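You operate a simulated robot arm through the tools that you are given. There is no shell and no other tool.

You run a simulated robot arm. Do the job below in one go: nothing can be reset, and whatever is moved stays where it is left.

TASK
Put things in order on the snack worktop. At the end: the blue drip cup is on the black coaster; the white paste tube stands where the blue drip cup stood; the red camera card stands where the orange click driver stood; the orange click driver stands where the white paste tube stood; whatever was shut is shut again. Leave all else as you found it, and nothing knocked over.

It is judged by the outcome, as a careful person would: the job done as asked, and still so three seconds after it is handed in. It fails if anything else is knocked over, pushed out of place, dropped, spilled or broken.

THE ROBOT
A 7-joint arm with a two-finger parallel gripper, fixed in place. Base frame: the origin is at the foot of the arm, x ahead of it, y to its left, z up; the work surface is at about z = 0. Readings come in m, rad, newtons and seconds.
With the tool pointing down near the work surface it reaches from about 0.24 to 0.62 m from the base axis. Its first joint turns from -1.152 to 1.152 rad. Payload 2.6 kg.
Tool frame: the origin (TCP) lies between the finger pads and is the grasp point; the fingertips stand 0.03 m ahead of it; z points along the fingers, y is the line along which they close. The gripper opens to 0.094 m. The fingers are 0.028 m wide and 0.01 m thick; the gripper's body (0.05 by 0.096 m) begins 0.055 m behind the TCP.
Orientation is that of the tool frame in the base frame, as [roll, pitch, yaw] about the fixed x, y, z axes, in that order (R = Rz(yaw) Ry(pitch) Rx(roll)). With the fingers straight down and closing along the base's y, the tool's x points along the base's -x, its y along +y and its z along -z.

THE INTERFACE
- The arm moves only by the tool jog_arm. Its argument "commands" is a list of rows, each an object (a shift or turn left out is 0, a gripper value left out holds the last) with "dr": the turn, a rotation vector about the tool's x, y, z in units of 8 degrees (1.0 is 8 degrees), a list of three; "offset": the shift along the tool's x, y, z in units of 40 mm (1.0 is 40 mm), a list of three; "gripper": the closure in counts, from 0 (fully open) to 255 (shut). In form: [{"dr": [ax, ay, az], "offset": [x, y, z], "gripper": gripper}, ...]. A call has 1 to 20 rows; each row shifts and turns the commanded pose from where the row before left it, along the tool's axes as they then stand. A call with a number of a shift or a turn outside -1 to 1 is refused whole. A row lasts 0.2 s, in which the tool goes at most 0.05 m and 0.15 rad; a call with a longer step from one row to the next is refused whole, and so is a gripper value outside its range. Where a pose cannot be reached the arm comes as near as it can. A force on the tool above 40 N (or 10 N above the force at the start of the call, whichever is more), or a blocked arm, ends the call early, and 0.2 s more pass. Each finger travels about 0.072 m/s and halts on what it meets, pressing with about 44 N; the grip force reading is that of the motor and also rises with nothing between the fingers. The clock runs only during rows and for 0.2 s after the last one: add rows that do not move to give the fingers time. The reply holds the time, the measured pose of the TCP, the force on the tool along the base axes, the opening and the grip force, in the units named above and with some noise, with the torque about the TCP (base axes, N m) and any sound that the robot's microphone picked up.
- Cameras (640 x 400 px; columns grow to the right, rows downward): "scene" is fixed at [0.0258, 0.43, 0.558]; the picture's right is [-0.84, -0.54, 0.00], its down [-0.35, 0.54, -0.77] and it looks along [0.42, -0.65, -0.64] (base axes); focal length 333 px, centre (320, 200). "wrist" rides on the gripper at [0.076, 0.014, -0.103] in the tool frame; the picture's right is [-0.18, 0.98, 0.00], its down [-0.75, -0.14, -0.64] and it looks along [-0.63, -0.12, 0.77] (tool axes); focal length 243 px, centre (320, 200). There is no depth. A picture from a camera that has moved, and an enlarged one, comes with that camera's place and axes in the base frame and with its lens.
- snapshot(camera): a new picture of that camera. It takes no simulated time.
- zoom(camera, box): a new picture of the part [left, top, right, bottom] of that camera's present view, enlarged. It takes no simulated time.
- sign_off(): hands the job in; it is judged then, once.

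Nothing tells you positions but the pictures and the camera data. Unless the task says otherwise, let go and move clear before handing in.

The tools are called as a command line: name --argument value ..., lists and objects as JSON in quotes. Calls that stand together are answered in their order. jog_arm: Moves the arm, as the interface text tells. Its arguments: {"type":"object","properties":{"commands":{"type":"array","items":{"type":"object","properties":{"dr":{"type":"array","items":{"type":"number"}},"offset":{"type":"array","items":{"type":"number"}},"gripper":{"type":"number"}}}}},"required":["commands"]} The other tools are called the same way: snapshot (camera) takes a picture; zoom (camera, box) takes an enlarged picture of a part of a camera's view; sign_off () hands the job in.

At the start:

```text
clock: 0.0
tcp_pos: [0.3997, -0.0232, 0.2878]
tool_rot: [-3.14, 0.001, 3.141]
ft_force: [-0.4, 0.1, -0.2]
moment: [0.01, 0.02, -0.04]
gripper_width: 0.0941
finger_force: 0.0
```

scene: 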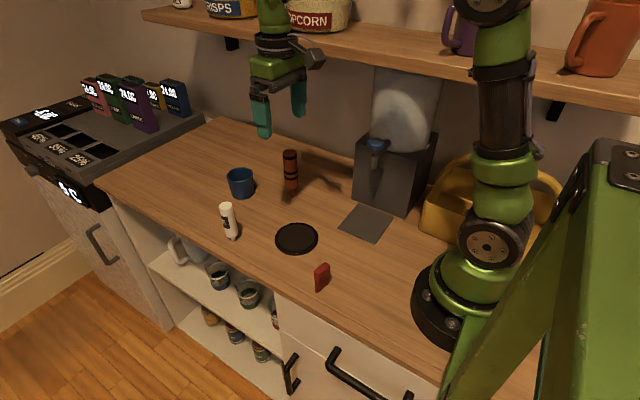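
wrist: 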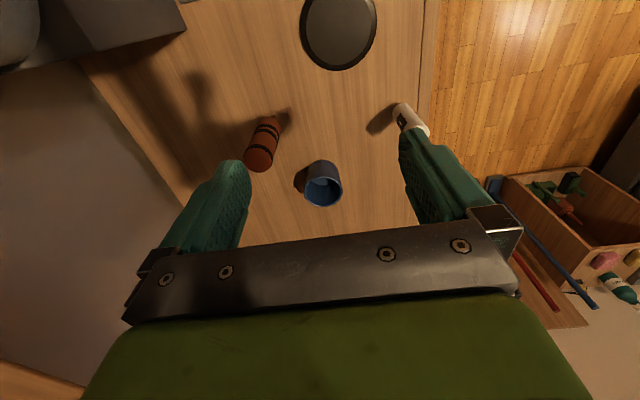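

I see a worktop with a blue cup, orange driver, white tube, red card and black coaster. I'll take enlarged pictures first to locate them precisely.

zoom --camera "scene" --box '[200, 130, 360, 230]'

zoom --camera "scene" --box '[240, 200, 400, 300]'

zoom --camera "wrist" --box '[220, 80, 460, 230]'

zoom --camera "scene" --box '[320, 60, 480, 260]'

```text
4.00 times, centred on (280, 180) of scene
camera zoom: at [0.0258, 0.43, 0.558], right [-0.84, -0.54, 0.0], down [-0.35, 0.54, -0.77], along [0.42, -0.65, -0.64], focal length 1332 px, centre (480, 280)
```

zoom: 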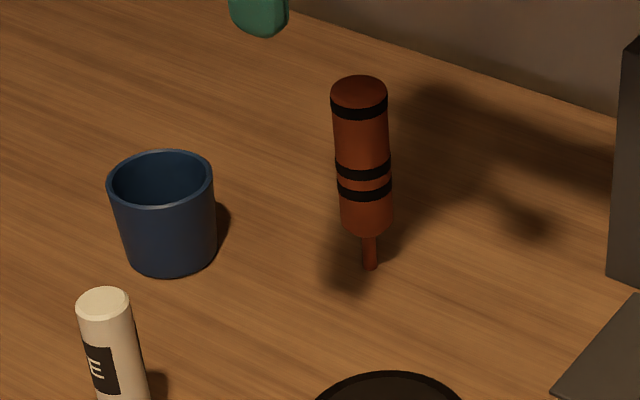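

```text
4.00 times, centred on (320, 250) of scene
camera zoom: at [0.0258, 0.43, 0.558], right [-0.84, -0.54, 0.0], down [-0.35, 0.54, -0.77], along [0.42, -0.65, -0.64], focal length 1332 px, centre (320, 0)
```

zoom: 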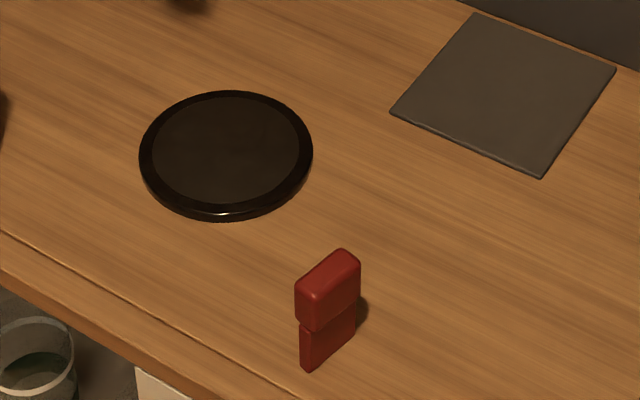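

```text
2.67 times, centred on (340, 155) of wrist
camera zoom: at [0.323, -0.0082, 0.3917], right [0.18, 0.98, 0.0], down [0.75, -0.14, 0.64], along [0.63, -0.12, -0.77], focal length 647 px, centre (267, 320)
```

zoom: 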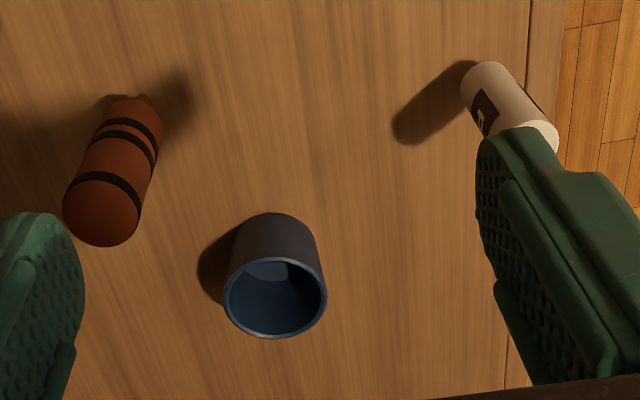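

```text
2.00 times, centred on (400, 160) of scene
camera zoom: at [0.0258, 0.43, 0.558], right [-0.84, -0.54, 0.0], down [-0.35, 0.54, -0.77], along [0.42, -0.65, -0.64], focal length 666 px, centre (160, 280)
```

zoom: 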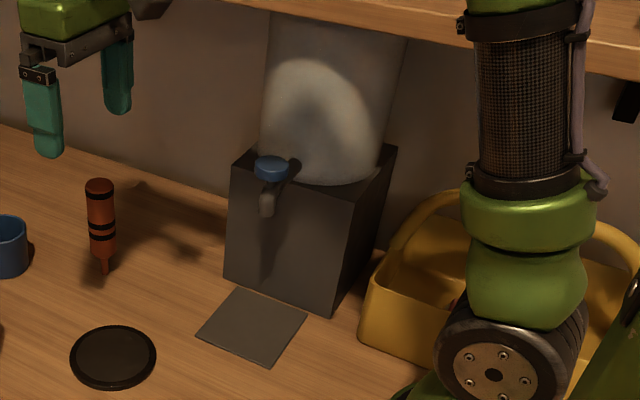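

The cup is near (0.585, -0.053), the driver near (0.458, -0.108) and the coaster near (0.359, 0.012). Next I'll look closer at the tube, the card and the cup's inside.

zoom --camera "scene" --box '[200, 190, 264, 250]'

zoom --camera "scene" --box '[290, 250, 354, 300]'

zoom --camera "wrist" --box '[290, 150, 354, 210]'

zoom --camera "scene" --box '[264, 140, 318, 200]'

zoom --camera "scene" --box '[140, 220, 460, 400]'

zoom --camera "wrist" --box '[370, 80, 450, 160]'

```text
6.67 times, centred on (232, 220) of scene
camera zoom: at [0.0258, 0.43, 0.558], right [-0.84, -0.54, 0.0], down [-0.35, 0.54, -0.77], along [0.42, -0.65, -0.64], focal length 2221 px, centre (907, 67)
```

zoom: 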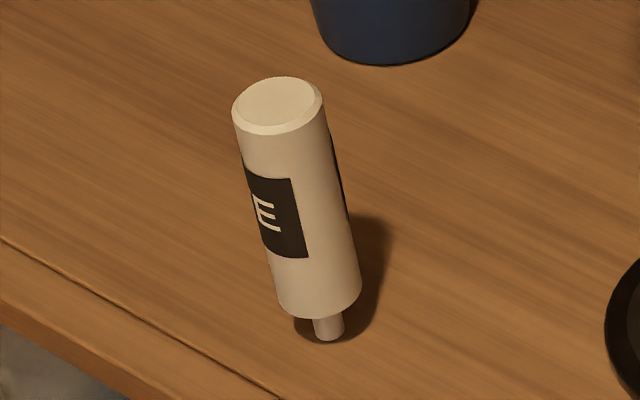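

```text
8.00 times, centred on (322, 275) of scene
camera zoom: at [0.0258, 0.43, 0.558], right [-0.84, -0.54, 0.0], down [-0.35, 0.54, -0.77], along [0.42, -0.65, -0.64], focal length 2665 px, centre (304, -400)
```

zoom: 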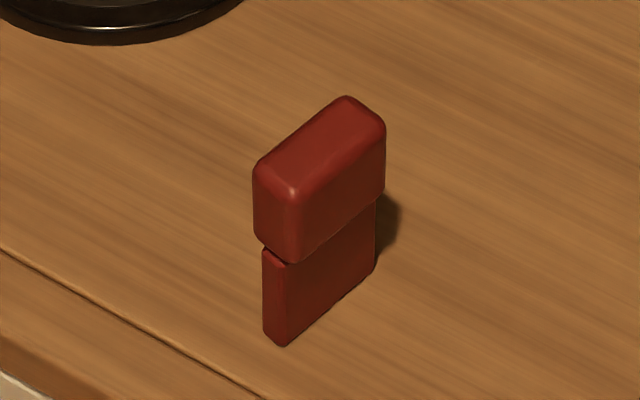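

```text
6.67 times, centred on (322, 180) of wrist
camera zoom: at [0.323, -0.0082, 0.3917], right [0.18, 0.98, 0.0], down [0.75, -0.14, 0.64], along [0.63, -0.12, -0.77], focal length 1618 px, centre (307, 333)
```

zoom: 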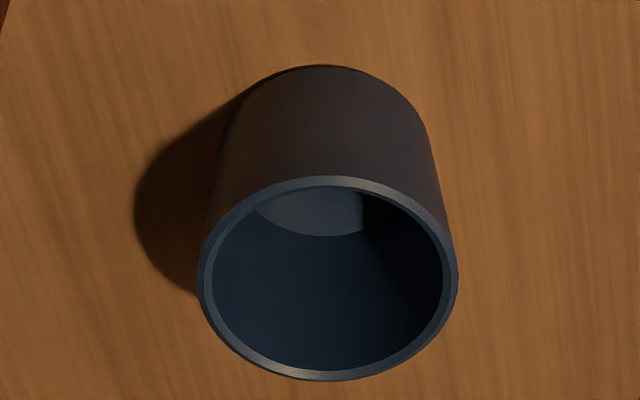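

```text
6.67 times, centred on (291, 170) of scene
camera zoom: at [0.0258, 0.43, 0.558], right [-0.84, -0.54, 0.0], down [-0.35, 0.54, -0.77], along [0.42, -0.65, -0.64], focal length 2221 px, centre (513, 400)
```

zoom: 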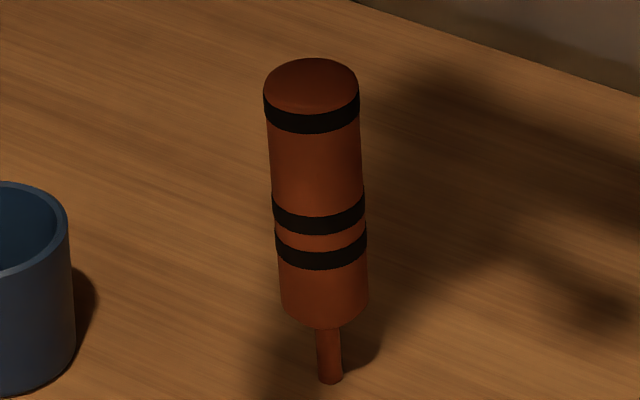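

```text
2.00 times, centred on (300, 310) of scene
camera zoom: at [0.0258, 0.43, 0.558], right [-0.84, -0.54, 0.0], down [-0.35, 0.54, -0.77], along [0.42, -0.65, -0.64], focal length 666 px, centre (360, -20)
```

zoom: 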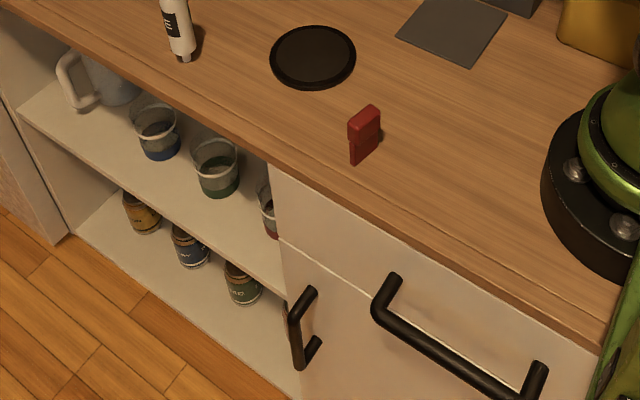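

```text
5.00 times, centred on (410, 120) of wrist
camera zoom: at [0.323, -0.0082, 0.3917], right [0.18, 0.98, 0.0], down [0.75, -0.14, 0.64], along [0.63, -0.12, -0.77], focal length 1213 px, centre (-130, 600)
```

zoom: 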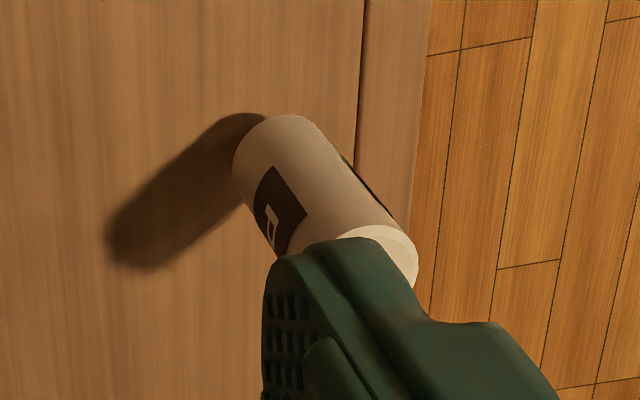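

The tube (about 0.477, 0.092, 0.104 tall) and the driver (0.135 tall) both stand on narrow tips. The card is near (0.239, 0.093), turned about 13°. The cup looks empty. I'll move above the cup first.

jog_arm --commands '[{"offset": [-0.772, -0.122, 0.366], "gripper": 0}, {"offset": [-0.772, -0.122, 0.366]}, {"offset": [-0.772, -0.122, 0.366]}, {"offset": [-0.772, -0.122, 0.366]}, {"offset": [-0.772, -0.122, 0.366]}, {"offset": [-0.772, -0.122, 0.366]}, {}, {}]'

snapshot --camera "wrist"

snapshot --camera "scene"

```text
clock: 1.8
tcp_pos: [0.585, -0.0513, 0.2021]
tool_rot: [-3.141, -0.001, -3.14]
ft_force: [0.2, 0.7, -0.3]
moment: [-0.01, 0.01, 0.0]
gripper_width: 0.0941
finger_force: 0.1
```

```text
taken
camera wrist: at [0.5075, -0.0377, 0.3047], right [0.18, 0.98, 0.0], down [0.75, -0.14, 0.64], along [0.63, -0.12, -0.77], focal length 243 px, centre (320, 200)
```

wrist: 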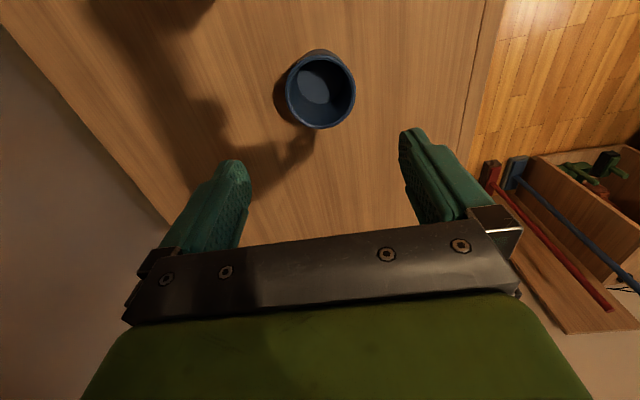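

```text
taken
```

scene: 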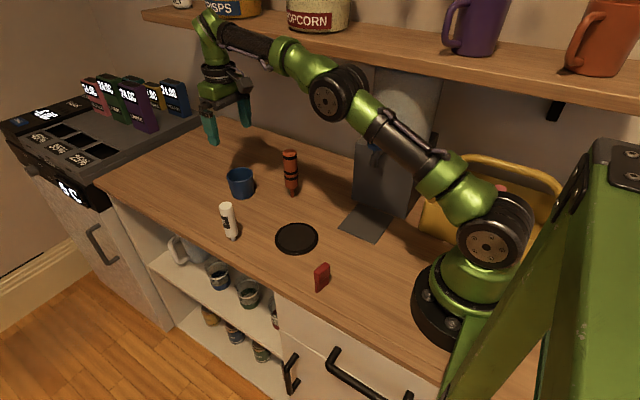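

I'm above the cup, with the TCP at (0.585, -0.051). The close wrist view puts the cup's centre nearer x = 0.577, so I'll check it in an enlarged view before going down.

zoom --camera "wrist" --box '[270, 40, 370, 140]'

zoom --camera "wrist" --box '[120, 40, 520, 290]'

```text
4.00 times, centred on (320, 90) of wrist
camera zoom: at [0.5075, -0.0377, 0.3047], right [0.18, 0.98, 0.0], down [0.75, -0.14, 0.64], along [0.63, -0.12, -0.77], focal length 970 px, centre (320, 640)
```

zoom: 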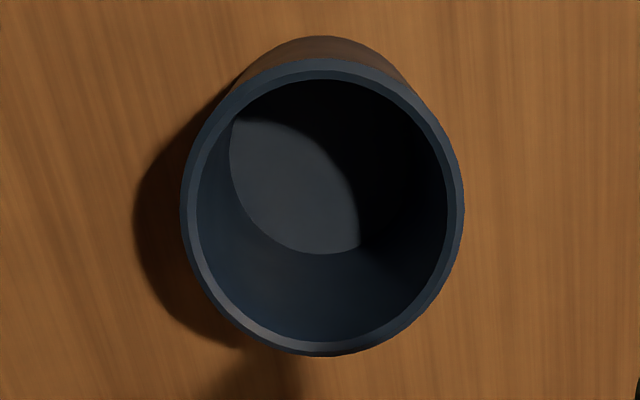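

```text
1.60 times, centred on (320, 165) of wrist
camera zoom: at [0.5075, -0.0377, 0.3047], right [0.18, 0.98, 0.0], down [0.75, -0.14, 0.64], along [0.63, -0.12, -0.77], focal length 388 px, centre (320, 256)
```

zoom: 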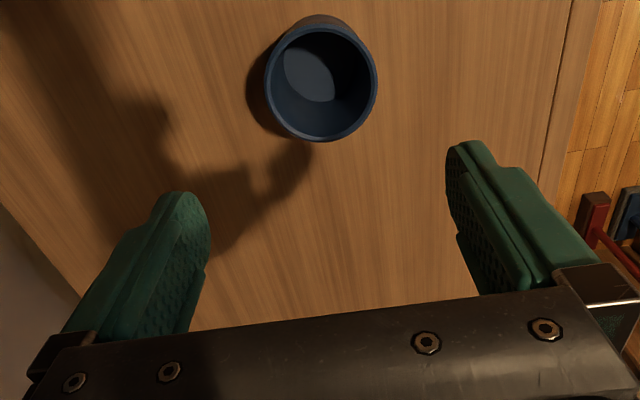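

The rim is about 0.0685 m wide, centred at (0.581, -0.050), with roughly 12 mm of clearance on each side. I'll correct the position and go down over the cup.

jog_arm --commands '[{"offset": [0.1, 0.02, 0.5]}, {"offset": [0, 0, 0.8]}, {"offset": [0, 0, 0.8]}, {"offset": [0, 0, 0.8]}, {"offset": [0, 0, 0.6]}, {"offset": [0, 0, 0.3]}, {"offset": [0, 0, 0.2]}, {}, {}]'

snapshot --camera "wrist"

zoom --camera "scene" --box '[160, 100, 320, 200]'

```text
clock: 3.8
tcp_pos: [0.5827, -0.0499, 0.0417]
tool_rot: [-3.14, 0.002, 3.141]
ft_force: [-0.7, -0.4, 0.5]
moment: [0.0, 0.02, 0.01]
gripper_width: 0.0939
finger_force: 0.0
```

```text
taken
camera wrist: at [0.505, -0.0366, 0.1449], right [0.18, 0.98, 0.0], down [0.75, -0.14, 0.64], along [0.63, -0.12, -0.77], focal length 243 px, centre (320, 200)
```

wrist: 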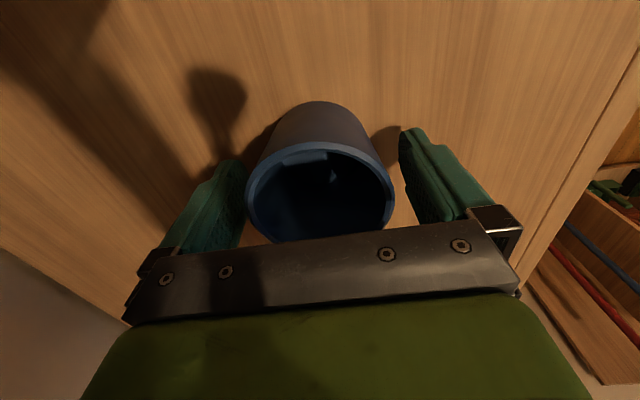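

```text
4.00 times, centred on (240, 150) of scene
camera zoom: at [0.0258, 0.43, 0.558], right [-0.84, -0.54, 0.0], down [-0.35, 0.54, -0.77], along [0.42, -0.65, -0.64], focal length 1332 px, centre (640, 400)
```

zoom: 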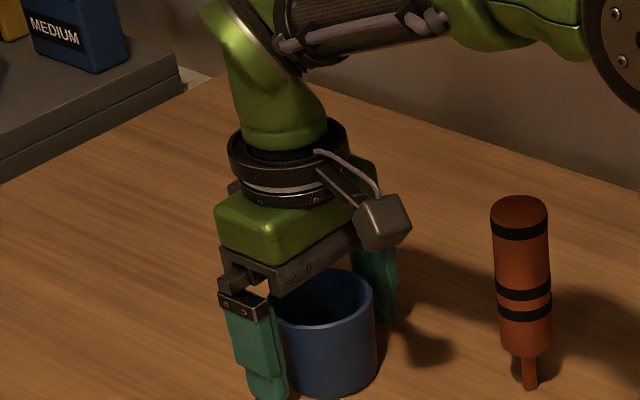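

The cup sits centred between the fingers. I'll close gently on it.

jog_arm --commands '[{"offset": [0.05, 0, 0], "gripper": 50}, {"gripper": 65}, {"gripper": 75}, {"gripper": 85}, {"gripper": 95}, {"gripper": 105}, {}]'

snapshot --camera "wrist"

```text
clock: 5.4
tcp_pos: [0.5818, -0.0501, 0.0407]
tool_rot: [3.141, -0.003, -3.141]
ft_force: [0.3, 0.9, 0.3]
moment: [-0.04, 0.01, 0.03]
gripper_width: 0.0653
finger_force: 43.5
```

```text
taken
camera wrist: at [0.5028, -0.0365, 0.1452], right [0.18, 0.98, 0.0], down [0.75, -0.14, 0.64], along [0.63, -0.12, -0.77], focal length 243 px, centre (320, 200)
```

wrist: 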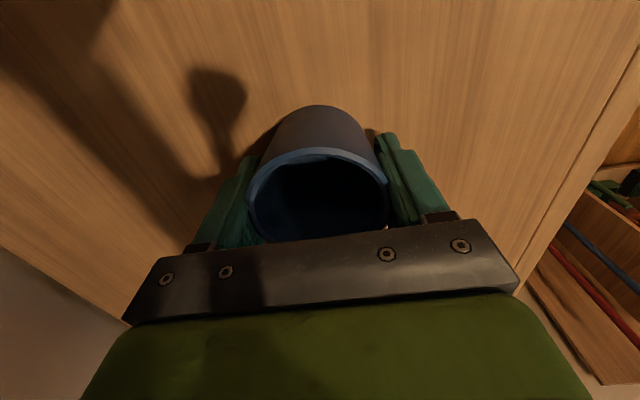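

The cup is held (opening 0.065, grip about 44 N). I'll lift it straight up and carry it to above the coaster.

jog_arm --commands '[{"offset": [0, 0, -0.2]}, {"offset": [0, 0, -0.4]}, {"offset": [0, 0, -0.6]}, {"offset": [0, 0, -0.7]}, {"offset": [0, 0, -0.6]}, {}, {"offset": [0.3, 0.08, 0]}, {"offset": [0.6, 0.17, 0]}, {"offset": [0.7, 0.2, 0]}, {"offset": [0.7, 0.2, 0]}, {"offset": [0.7, 0.2, 0]}, {"offset": [0.7, 0.2, 0]}, {"offset": [0.7, 0.2, 0]}, {"offset": [0.6, 0.2, 0]}, {"offset": [0.4, 0.2, 0]}, {"offset": [0.175, 0.1, 0]}, {}, {}]'

snapshot --camera "wrist"

snapshot --camera "scene"

```text
clock: 9.2
tcp_pos: [0.3569, 0.0177, 0.1404]
tool_rot: [-3.142, -0.001, 3.142]
ft_force: [0.6, -0.4, 0.1]
moment: [0.02, -0.01, 0.02]
gripper_width: 0.0556
finger_force: 0.1
```

```text
taken
camera wrist: at [0.279, 0.0319, 0.2441], right [0.18, 0.98, 0.0], down [0.75, -0.14, 0.64], along [0.63, -0.12, -0.77], focal length 243 px, centre (320, 200)
```

wrist: 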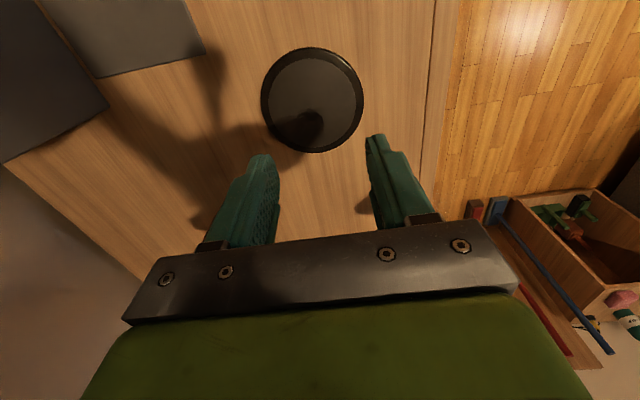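

```text
taken
```

scene: 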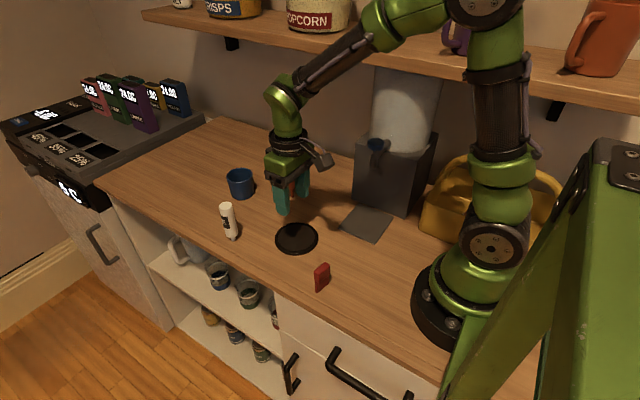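

The cup slipped out of the grip. The fingers are empty over the coaster and the cup looks to be still standing at its old place. I'll check it closely, and use this view to measure the coaster.

zoom --camera "scene" --box '[200, 130, 360, 230]'

zoom --camera "wrist" --box '[240, 30, 400, 170]'

zoom --camera "scene" --box '[220, 160, 264, 206]'

```text
4.00 times, centred on (280, 180) of scene
camera zoom: at [0.0258, 0.43, 0.558], right [-0.84, -0.54, 0.0], down [-0.35, 0.54, -0.77], along [0.42, -0.65, -0.64], focal length 1332 px, centre (480, 280)
```

zoom: 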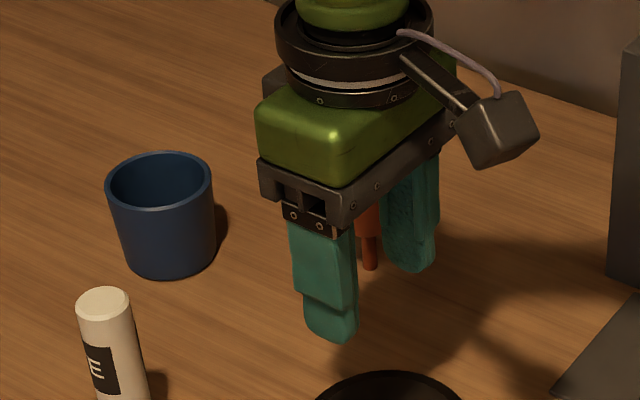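

```text
2.86 times, centred on (320, 100) of wrist
camera zoom: at [0.279, 0.0319, 0.2441], right [0.18, 0.98, 0.0], down [0.75, -0.14, 0.64], along [0.63, -0.12, -0.77], focal length 693 px, centre (320, 486)
```

zoom: 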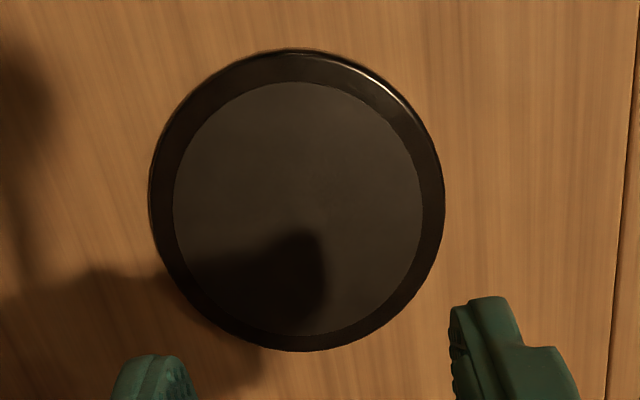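

```text
8.70 times, centred on (242, 183) of scene
camera zoom: at [0.0258, 0.43, 0.558], right [-0.84, -0.54, 0.0], down [-0.35, 0.54, -0.77], along [0.42, -0.65, -0.64], focal length 2897 px, centre (998, 348)
```

zoom: 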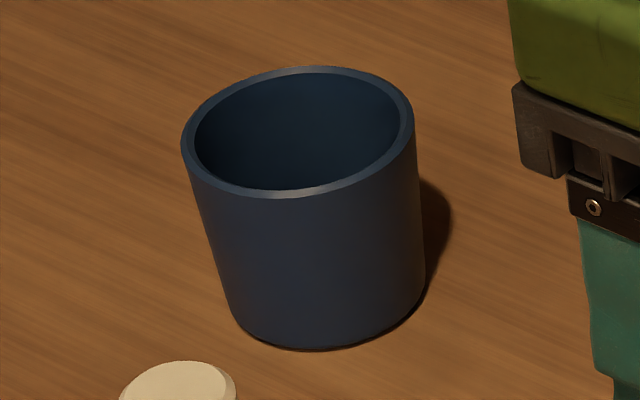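

The cup barely moved and still stands upright. The coaster's centre is (0.359, 0.0106). I'll go back above the cup and re-measure it for a lower, firmer grip.

jog_arm --commands '[{"offset": [0, 0, -0.8], "gripper": 40}, {"offset": [-0.5, -0.15, -0.5], "gripper": 0}, {"offset": [-0.8, -0.24, 0]}, {"offset": [-0.9, -0.27, 0]}, {"offset": [-0.9, -0.27, 0]}, {"offset": [-0.9, -0.27, 0]}, {"offset": [-0.8, -0.24, 0]}, {"offset": [-0.5, -0.15, 0]}, {"offset": [-0.3, -0.09, 0]}, {}, {}]'

zoom --camera "wrist" --box '[220, 30, 420, 155]'

```text
clock: 11.6
tcp_pos: [0.5807, -0.0471, 0.1952]
tool_rot: [-3.139, -0.001, -3.141]
ft_force: [0.2, 0.5, -0.1]
moment: [-0.01, -0.01, 0.01]
gripper_width: 0.0938
finger_force: 0.0
```

```text
3.20 times, centred on (320, 92) of wrist
camera zoom: at [0.5031, -0.0336, 0.2974], right [0.18, 0.98, 0.0], down [0.75, -0.14, 0.64], along [0.63, -0.12, -0.77], focal length 776 px, centre (320, 544)
```

zoom: 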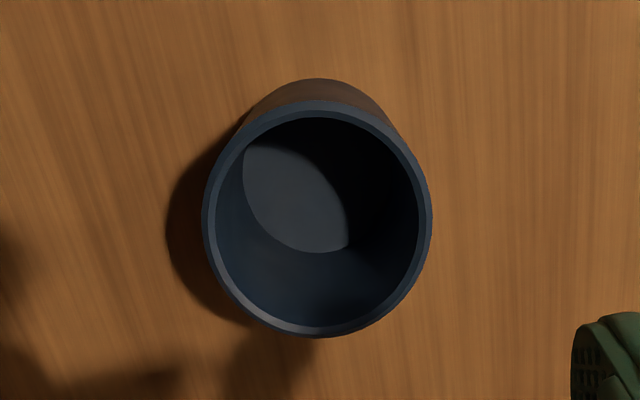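

The cup is now at about (0.580, -0.0485). I'll go lower this time, close fully, and check the hold before lifting.

jog_arm --commands '[{"offset": [0.0, -0.03, 0.8]}, {"offset": [0, 0, 0.8]}, {"offset": [0, 0, 0.8]}, {"offset": [0, 0, 0.8]}, {"offset": [0, 0, 0.5]}, {"offset": [0, 0, 0.2]}, {"offset": [0, 0, 0.13]}, {}, {"gripper": 55}, {"gripper": 65}, {"gripper": 75}, {"gripper": 85}, {"gripper": 150}, {"gripper": 255}, {}, {}]'

snapshot --camera "wrist"

zoom --camera "scene" --box '[190, 120, 290, 210]'

```text
clock: 15.0
tcp_pos: [0.581, -0.0492, 0.0325]
tool_rot: [-3.141, -0.001, -3.141]
ft_force: [0.2, -0.3, 0.6]
moment: [0.01, -0.01, 0.01]
gripper_width: 0.0663
finger_force: 43.7
```

```text
taken
camera wrist: at [0.5031, -0.036, 0.135], right [0.18, 0.98, 0.0], down [0.75, -0.14, 0.64], along [0.63, -0.12, -0.77], focal length 243 px, centre (320, 200)
```

wrist: 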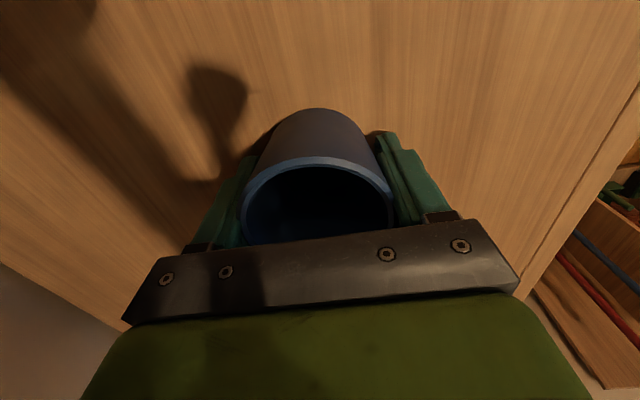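

```text
4.44 times, centred on (240, 165) of scene
camera zoom: at [0.0258, 0.43, 0.558], right [-0.84, -0.54, 0.0], down [-0.35, 0.54, -0.77], along [0.42, -0.65, -0.64], focal length 1481 px, centre (676, 356)
```

zoom: 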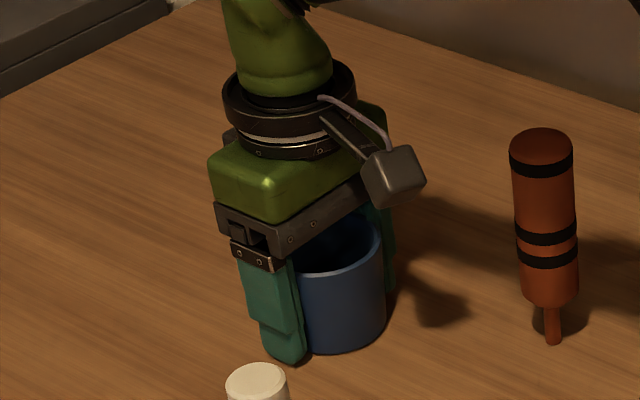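

The grip is on, with the opening at 0.066. I'll lift just a few millimetres and look at the force and at whether the cup rises.

jog_arm --commands '[{"offset": [0, 0, -0.05]}, {"offset": [0, 0, -0.05]}, {"offset": [0, 0, -0.05]}, {}]'

snapshot --camera "wrist"

zoom --camera "scene" --box '[190, 120, 290, 210]'

```text
clock: 16.0
tcp_pos: [0.5797, -0.0502, 0.038]
tool_rot: [-3.141, -0.001, 3.141]
ft_force: [-1.5, 0.2, -0.4]
moment: [0.0, -0.01, -0.03]
gripper_width: 0.066
finger_force: 44.0
```

```text
taken
camera wrist: at [0.5029, -0.0361, 0.1408], right [0.18, 0.98, 0.0], down [0.75, -0.14, 0.64], along [0.63, -0.12, -0.77], focal length 243 px, centre (320, 200)
```

wrist: 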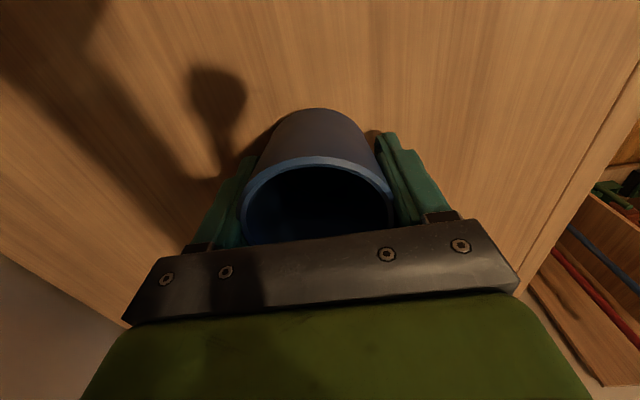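

```text
4.44 times, centred on (240, 165) of scene
camera zoom: at [0.0258, 0.43, 0.558], right [-0.84, -0.54, 0.0], down [-0.35, 0.54, -0.77], along [0.42, -0.65, -0.64], focal length 1481 px, centre (676, 356)
```

zoom: 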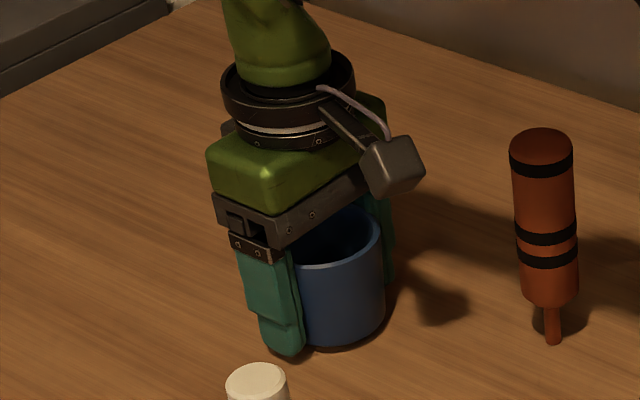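

This time the cup came up with the fingers, as its position in the wrist view is unchanged. I'll keep lifting slowly with checks.

jog_arm --commands '[{"offset": [0, 0, -0.1]}, {"offset": [0, 0, -0.15]}, {"offset": [0, 0, -0.15]}, {"offset": [0, 0, -0.1]}, {}]'

snapshot --camera "wrist"

zoom --camera "scene" --box '[190, 120, 290, 210]'

```text
clock: 17.2
tcp_pos: [0.5823, -0.0501, 0.0583]
tool_rot: [-3.142, 0.0, 3.14]
ft_force: [0.4, -0.9, -0.6]
moment: [0.01, 0.0, -0.02]
gripper_width: 0.0663
finger_force: 44.2
```

```text
taken
camera wrist: at [0.5031, -0.0355, 0.1612], right [0.18, 0.98, 0.0], down [0.75, -0.14, 0.64], along [0.63, -0.12, -0.77], focal length 243 px, centre (320, 200)
```

wrist: 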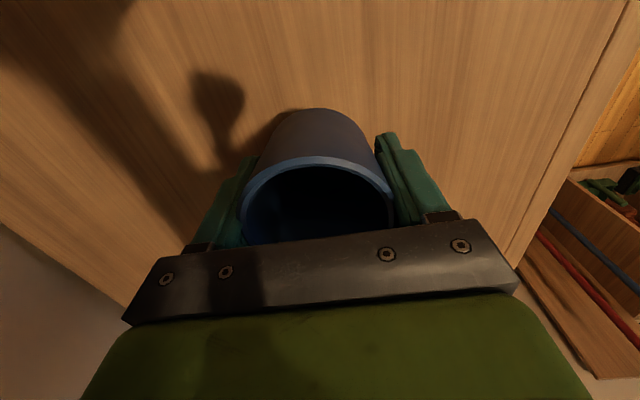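

```text
4.44 times, centred on (240, 165) of scene
camera zoom: at [0.0258, 0.43, 0.558], right [-0.84, -0.54, 0.0], down [-0.35, 0.54, -0.77], along [0.42, -0.65, -0.64], focal length 1481 px, centre (676, 356)
```

zoom: 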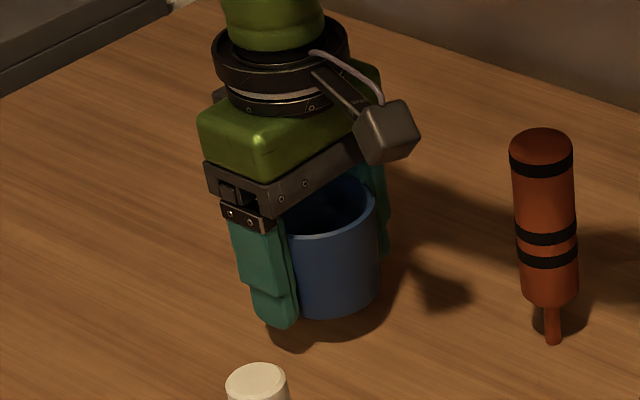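

The cup is holding firmly, 25 mm up. I'll lift a bit more and carry it to above the coaster at moderate speed.

jog_arm --commands '[{"offset": [0, 0, -0.2]}, {"offset": [0, 0, -0.3]}, {"offset": [0, 0, -0.25]}, {}, {"offset": [0.2, 0.0545, 0]}, {"offset": [0.4, 0.109, 0]}, {"offset": [0.5, 0.136, 0]}, {"offset": [0.5, 0.136, 0]}, {"offset": [0.5, 0.136, 0]}, {"offset": [0.5, 0.136, 0]}, {"offset": [0.5, 0.136, 0]}, {"offset": [0.5, 0.136, 0]}, {"offset": [0.5, 0.136, 0]}, {"offset": [0.5, 0.136, 0]}, {"offset": [0.4, 0.109, 0]}, {"offset": [0.3, 0.082, 0]}, {"offset": [0.26, 0.07, 0]}, {}, {}]'

snapshot --camera "wrist"

snapshot --camera "scene"

```text
clock: 21.2
tcp_pos: [0.3584, 0.0131, 0.088]
tool_rot: [-3.14, 0.0, 3.14]
ft_force: [-0.5, -0.5, -0.3]
moment: [-0.05, 0.02, 0.0]
gripper_width: 0.0662
finger_force: 43.7
```

```text
taken
camera wrist: at [0.2811, 0.025, 0.1908], right [0.18, 0.98, 0.0], down [0.75, -0.14, 0.64], along [0.63, -0.12, -0.77], focal length 243 px, centre (320, 200)
```

wrist: 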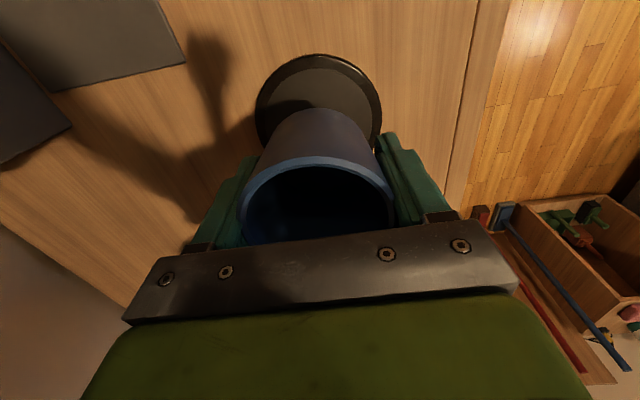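

```text
taken
```

scene: 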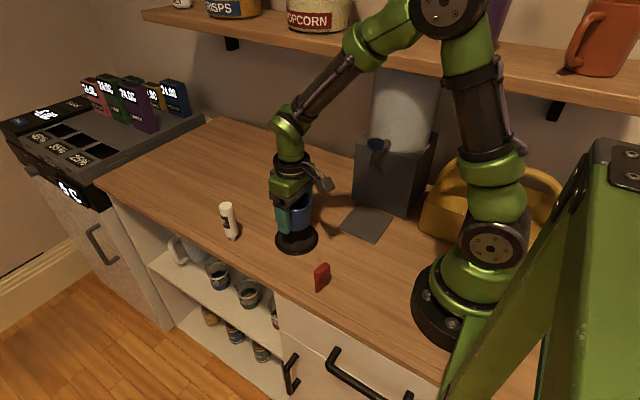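

I'm over the coaster within about 1 mm. I'll lower it now, slowing down near contact.

jog_arm --commands '[{"offset": [0, -0.02, 0.2]}, {"offset": [0, 0, 0.3]}, {"offset": [0, 0, 0.3]}, {"offset": [0, 0, 0.2]}, {"offset": [0, 0, 0.08]}, {}]'

zoom --camera "scene" --box '[250, 170, 350, 260]'

```text
clock: 22.6
tcp_pos: [0.3589, 0.0103, 0.0455]
tool_rot: [-3.141, -0.001, -3.141]
ft_force: [0.8, 0.1, -1.7]
moment: [-0.01, 0.02, 0.0]
gripper_width: 0.066
finger_force: 44.0
```

```text
4.44 times, centred on (300, 215) of scene
camera zoom: at [0.0258, 0.43, 0.558], right [-0.84, -0.54, 0.0], down [-0.35, 0.54, -0.77], along [0.42, -0.65, -0.64], focal length 1481 px, centre (409, 133)
```

zoom: 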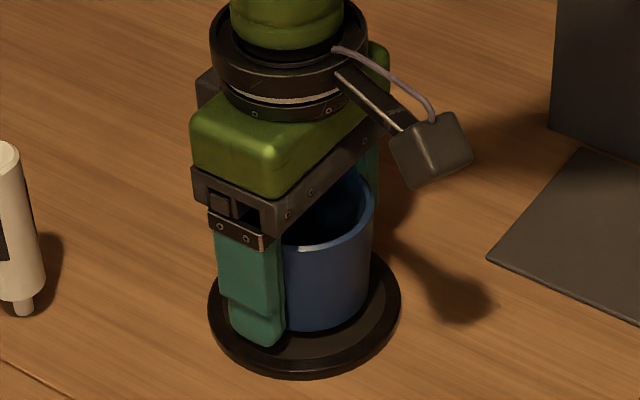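

The cup is a few millimetres above the coaster. I'll lower it in small steps and watch the force.

jog_arm --commands '[{"offset": [0, 0, 0.04]}, {"offset": [0, 0, 0.04]}, {"offset": [0, 0, 0.025]}, {}]'

jog_arm --commands '[{"offset": [0, 0, 0.025]}, {"offset": [0, 0, 0.0125]}, {}]'

zoom --camera "scene" --box '[250, 170, 350, 260]'

```text
clock: 23.6
tcp_pos: [0.3585, 0.0117, 0.0413]
tool_rot: [3.141, -0.002, -3.141]
ft_force: [-0.3, -0.5, -0.5]
moment: [-0.01, -0.03, -0.01]
gripper_width: 0.0663
finger_force: 43.3
```

```text
clock: 24.4
tcp_pos: [0.3587, 0.0125, 0.0382]
tool_rot: [-3.141, -0.001, 3.139]
ft_force: [-1.0, -0.4, -0.7]
moment: [-0.05, -0.01, 0.0]
gripper_width: 0.066
finger_force: 43.8
```

```text
4.44 times, centred on (300, 215) of scene
camera zoom: at [0.0258, 0.43, 0.558], right [-0.84, -0.54, 0.0], down [-0.35, 0.54, -0.77], along [0.42, -0.65, -0.64], focal length 1481 px, centre (409, 133)
```

zoom: 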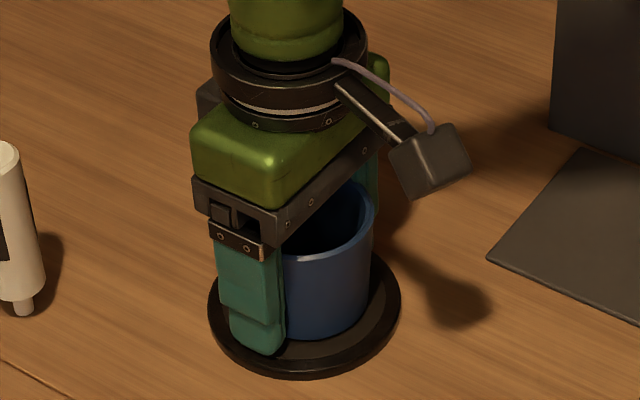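

No contact is felt yet. I'll continue in half-millimetre steps.

jog_arm --commands '[{"offset": [0, 0, 0.0125]}, {"offset": [0, 0, 0.0125]}, {}]'

jog_arm --commands '[{"offset": [0, 0, 0.0125]}, {"offset": [0, 0, 0.0125]}, {}]'

zoom --camera "scene" --box '[270, 200, 330, 260]'

```text
clock: 25.2
tcp_pos: [0.3587, 0.0101, 0.0372]
tool_rot: [-3.141, 0.002, -3.141]
ft_force: [-1.4, -0.6, 10.1]
moment: [-0.05, 0.09, -0.07]
gripper_width: 0.0662
finger_force: 43.8
```

```text
clock: 26.0
tcp_pos: [0.3596, 0.0095, 0.0375]
tool_rot: [3.141, 0.003, -3.141]
ft_force: [-1.2, 1.9, 24.8]
moment: [-0.06, 0.15, -0.02]
gripper_width: 0.0663
finger_force: 44.5
```

```text
6.67 times, centred on (300, 230) of scene
camera zoom: at [0.0257, 0.43, 0.558], right [-0.84, -0.54, 0.0], down [-0.34, 0.54, -0.77], along [0.42, -0.65, -0.64], focal length 2221 px, centre (453, 0)
```

zoom: 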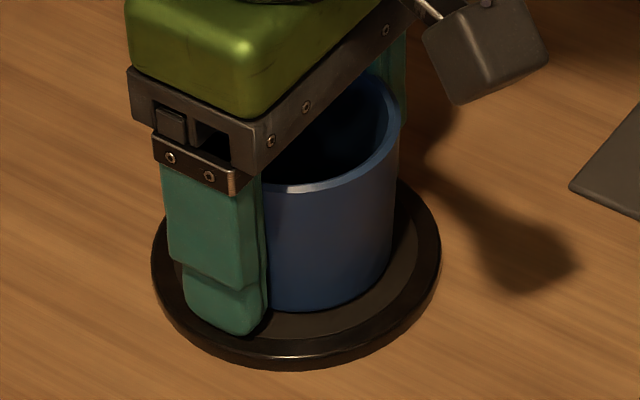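

The cup is on the coaster and I feel contact at TCP 0.0375. I'll ease off the pressure, open the fingers gradually and rise straight up.

jog_arm --commands '[{"offset": [0, 0, -0.025]}, {}, {"gripper": 85}, {"gripper": 78}, {"gripper": 72}, {"gripper": 60}, {"gripper": 40}, {"gripper": 20}, {}]'

zoom --camera "scene" --box '[250, 170, 350, 260]'

snapshot --camera "wrist"

```text
clock: 28.0
tcp_pos: [0.3597, 0.0115, 0.0384]
tool_rot: [3.14, 0.001, 3.141]
ft_force: [-0.7, -0.7, 0.1]
moment: [0.0, 0.02, 0.0]
gripper_width: 0.0866
finger_force: 0.1
```

```text
4.44 times, centred on (300, 215) of scene
camera zoom: at [0.0258, 0.43, 0.558], right [-0.84, -0.54, 0.0], down [-0.35, 0.54, -0.77], along [0.42, -0.65, -0.64], focal length 1481 px, centre (409, 133)
```

zoom: 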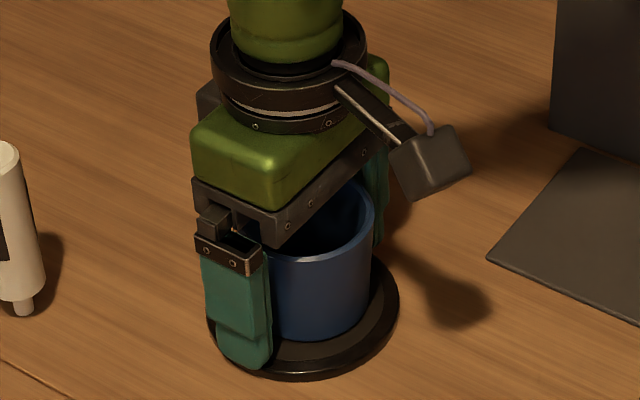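

```text
taken
camera wrist: at [0.2817, 0.0241, 0.1406], right [0.18, 0.98, 0.0], down [0.75, -0.14, 0.64], along [0.63, -0.12, -0.77], focal length 243 px, centre (320, 200)
```

wrist: 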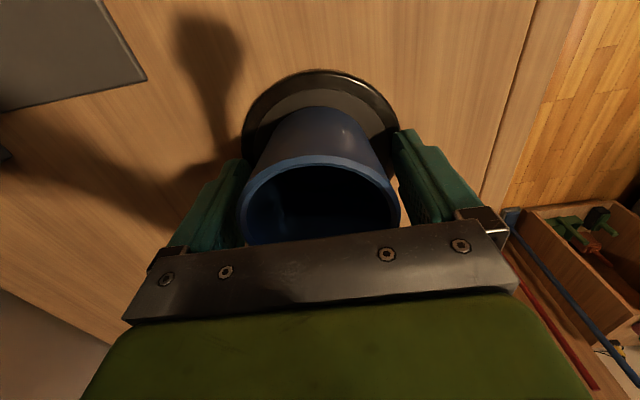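

The cup stands on the coaster and is released. I'll rise straight up and go to above the white tube.

jog_arm --commands '[{"gripper": 0}, {"offset": [0, 0, -0.3]}, {"offset": [0, 0, -0.6]}, {"offset": [0, 0, -0.8]}, {"offset": [0, 0, -0.8]}, {"offset": [0, 0, -0.8]}, {"offset": [0, 0, -0.7]}, {"offset": [-0.586, 0.402, 0]}, {"offset": [-0.586, 0.402, 0]}, {"offset": [-0.586, 0.402, 0]}, {"offset": [-0.586, 0.402, 0]}, {"offset": [-0.586, 0.402, 0]}, {}, {}]'

snapshot --camera "scene"

snapshot --camera "wrist"

```text
clock: 31.0
tcp_pos: [0.4742, 0.0918, 0.1971]
tool_rot: [-3.141, 0.001, -3.141]
ft_force: [0.1, -0.2, 0.1]
moment: [-0.02, -0.01, 0.0]
gripper_width: 0.094
finger_force: 0.0
```

```text
taken
```

scene: 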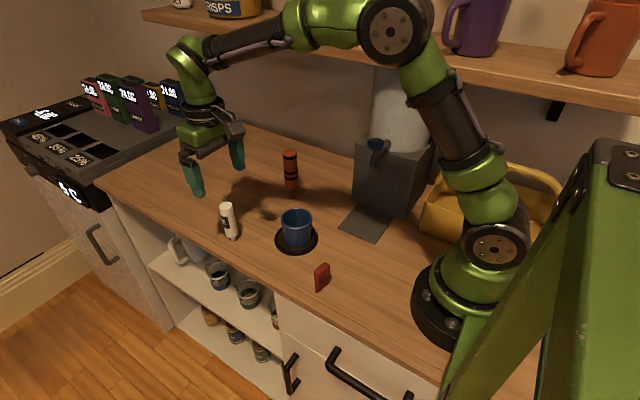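

```text
taken
camera wrist: at [0.3973, 0.1052, 0.3006], right [0.18, 0.98, 0.0], down [0.75, -0.14, 0.64], along [0.63, -0.12, -0.77], focal length 243 px, centre (320, 200)
```

wrist: 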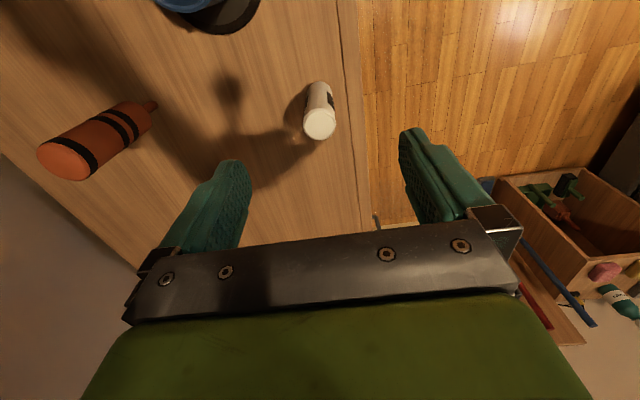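

The cup is on the coaster. Now I'll measure the tube and the driver from here.

zoom --camera "wrist" --box '[280, 70, 360, 150]'

zoom --camera "wrist" --box '[20, 80, 180, 200]'

```text
5.00 times, centred on (320, 110) of wrist
camera zoom: at [0.3973, 0.1052, 0.3006], right [0.18, 0.98, 0.0], down [0.75, -0.14, 0.64], along [0.63, -0.12, -0.77], focal length 1213 px, centre (320, 650)
```

zoom: 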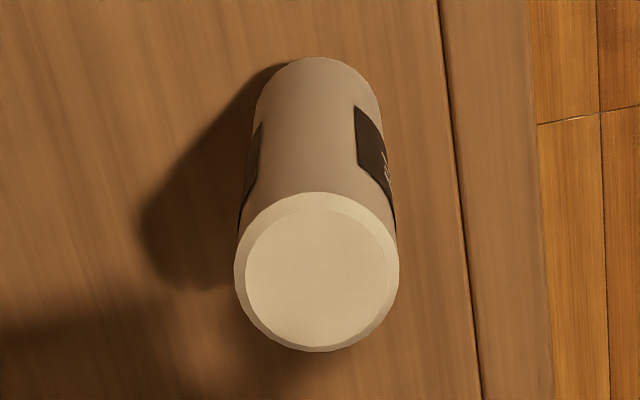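

```text
3.33 times, centred on (100, 140) of wrist
camera zoom: at [0.3973, 0.1052, 0.3006], right [0.18, 0.98, 0.0], down [0.75, -0.14, 0.64], along [0.63, -0.12, -0.77], focal length 809 px, centre (1053, 400)
```

zoom: 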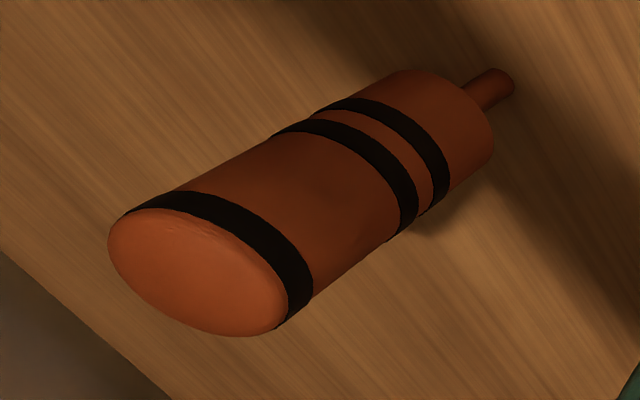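

The tube is at (0.478, 0.090) and the driver at about (0.459, -0.110). I'll centre on the tube and lower around its body.

jog_arm --commands '[{"offset": [-0.09, -0.045, 0], "gripper": 0}, {"offset": [0, 0, 0.6]}, {"offset": [0, 0, 0.7]}, {}, {}]'

snapshot --camera "wrist"

```text
clock: 32.2
tcp_pos: [0.4797, 0.0882, 0.1448]
tool_rot: [3.141, -0.002, -3.141]
ft_force: [-0.3, -0.7, -0.8]
moment: [0.0, -0.01, -0.01]
gripper_width: 0.0941
finger_force: 0.0
```

```text
taken
camera wrist: at [0.4014, 0.1029, 0.2479], right [0.18, 0.98, 0.0], down [0.75, -0.14, 0.64], along [0.63, -0.12, -0.77], focal length 243 px, centre (320, 200)
```

wrist: 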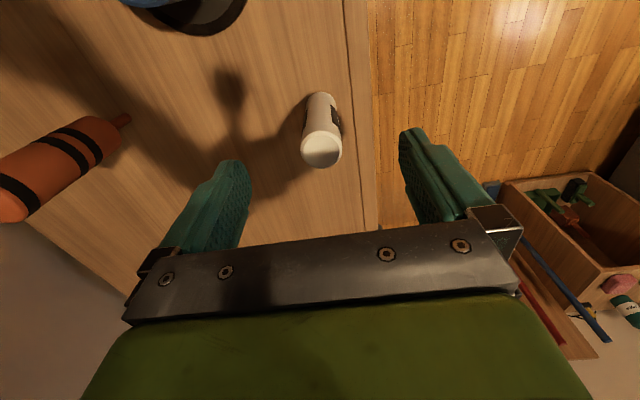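

The tube lies exactly on the tool axis (column about 320, row about 150). I'll continue down and close gently.

jog_arm --commands '[{"offset": [0, 0, 0.6]}, {"offset": [0, 0, 0.7]}, {"offset": [0, 0, 0.4]}, {"offset": [0, 0, 0.25]}, {}, {}]'

snapshot --camera "wrist"

zoom --camera "scene" --box '[180, 160, 280, 250]'

```text
clock: 33.6
tcp_pos: [0.4796, 0.0898, 0.0666]
tool_rot: [-3.141, 0.001, -3.14]
ft_force: [-1.1, 0.4, -0.1]
moment: [-0.03, 0.01, 0.02]
gripper_width: 0.0942
finger_force: 0.0
```

```text
taken
camera wrist: at [0.402, 0.1032, 0.1698], right [0.18, 0.98, 0.0], down [0.75, -0.14, 0.64], along [0.63, -0.12, -0.77], focal length 243 px, centre (320, 200)
```

wrist: 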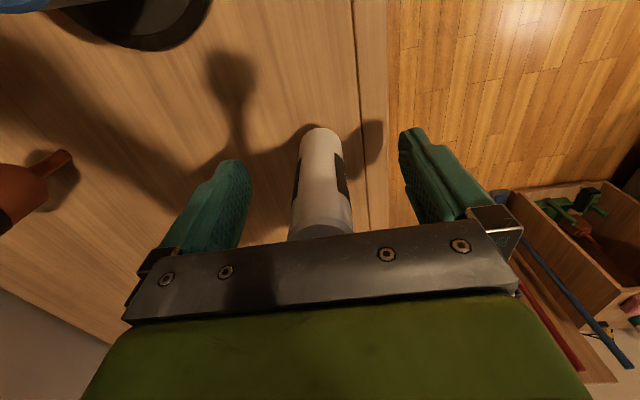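

```text
4.44 times, centred on (230, 205) of scene
camera zoom: at [0.0258, 0.43, 0.558], right [-0.84, -0.54, 0.0], down [-0.35, 0.54, -0.77], along [0.42, -0.65, -0.64], focal length 1481 px, centre (720, 178)
```

zoom: 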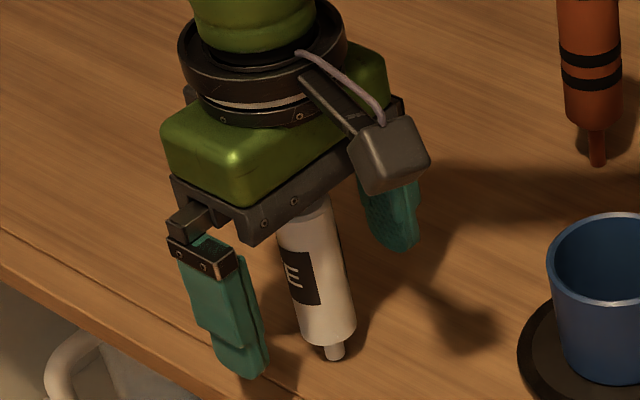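

The tube stands between the pads. I'll close in small steps.

jog_arm --commands '[{"gripper": 80}, {"gripper": 130}, {"gripper": 155}, {"gripper": 165}, {"gripper": 170}, {"gripper": 174}, {"gripper": 178}, {"gripper": 182}, {"gripper": 190}, {"gripper": 210}, {"gripper": 255}, {}, {}]'

snapshot --camera "wrist"

zoom --camera "scene" --box '[180, 160, 280, 250]'

```text
clock: 36.4
tcp_pos: [0.4798, 0.0903, 0.0664]
tool_rot: [3.141, 0.0, -3.141]
ft_force: [0.1, -0.4, 0.6]
moment: [-0.01, 0.0, 0.0]
gripper_width: 0.0258
finger_force: 43.8
```

```text
taken
camera wrist: at [0.402, 0.1032, 0.17], right [0.18, 0.98, 0.0], down [0.75, -0.14, 0.64], along [0.63, -0.12, -0.77], focal length 243 px, centre (320, 200)
```

wrist: 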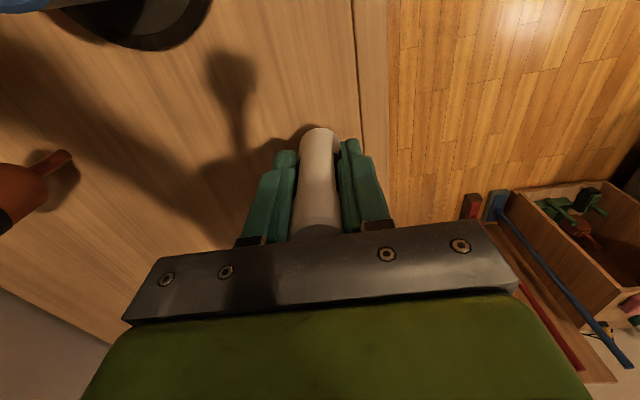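

```text
4.44 times, centred on (230, 205) of scene
camera zoom: at [0.0258, 0.43, 0.558], right [-0.84, -0.54, 0.0], down [-0.35, 0.54, -0.77], along [0.42, -0.65, -0.64], focal length 1481 px, centre (720, 178)
```

zoom: 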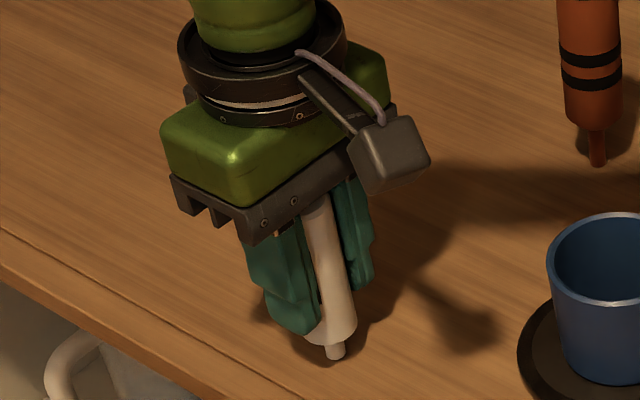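

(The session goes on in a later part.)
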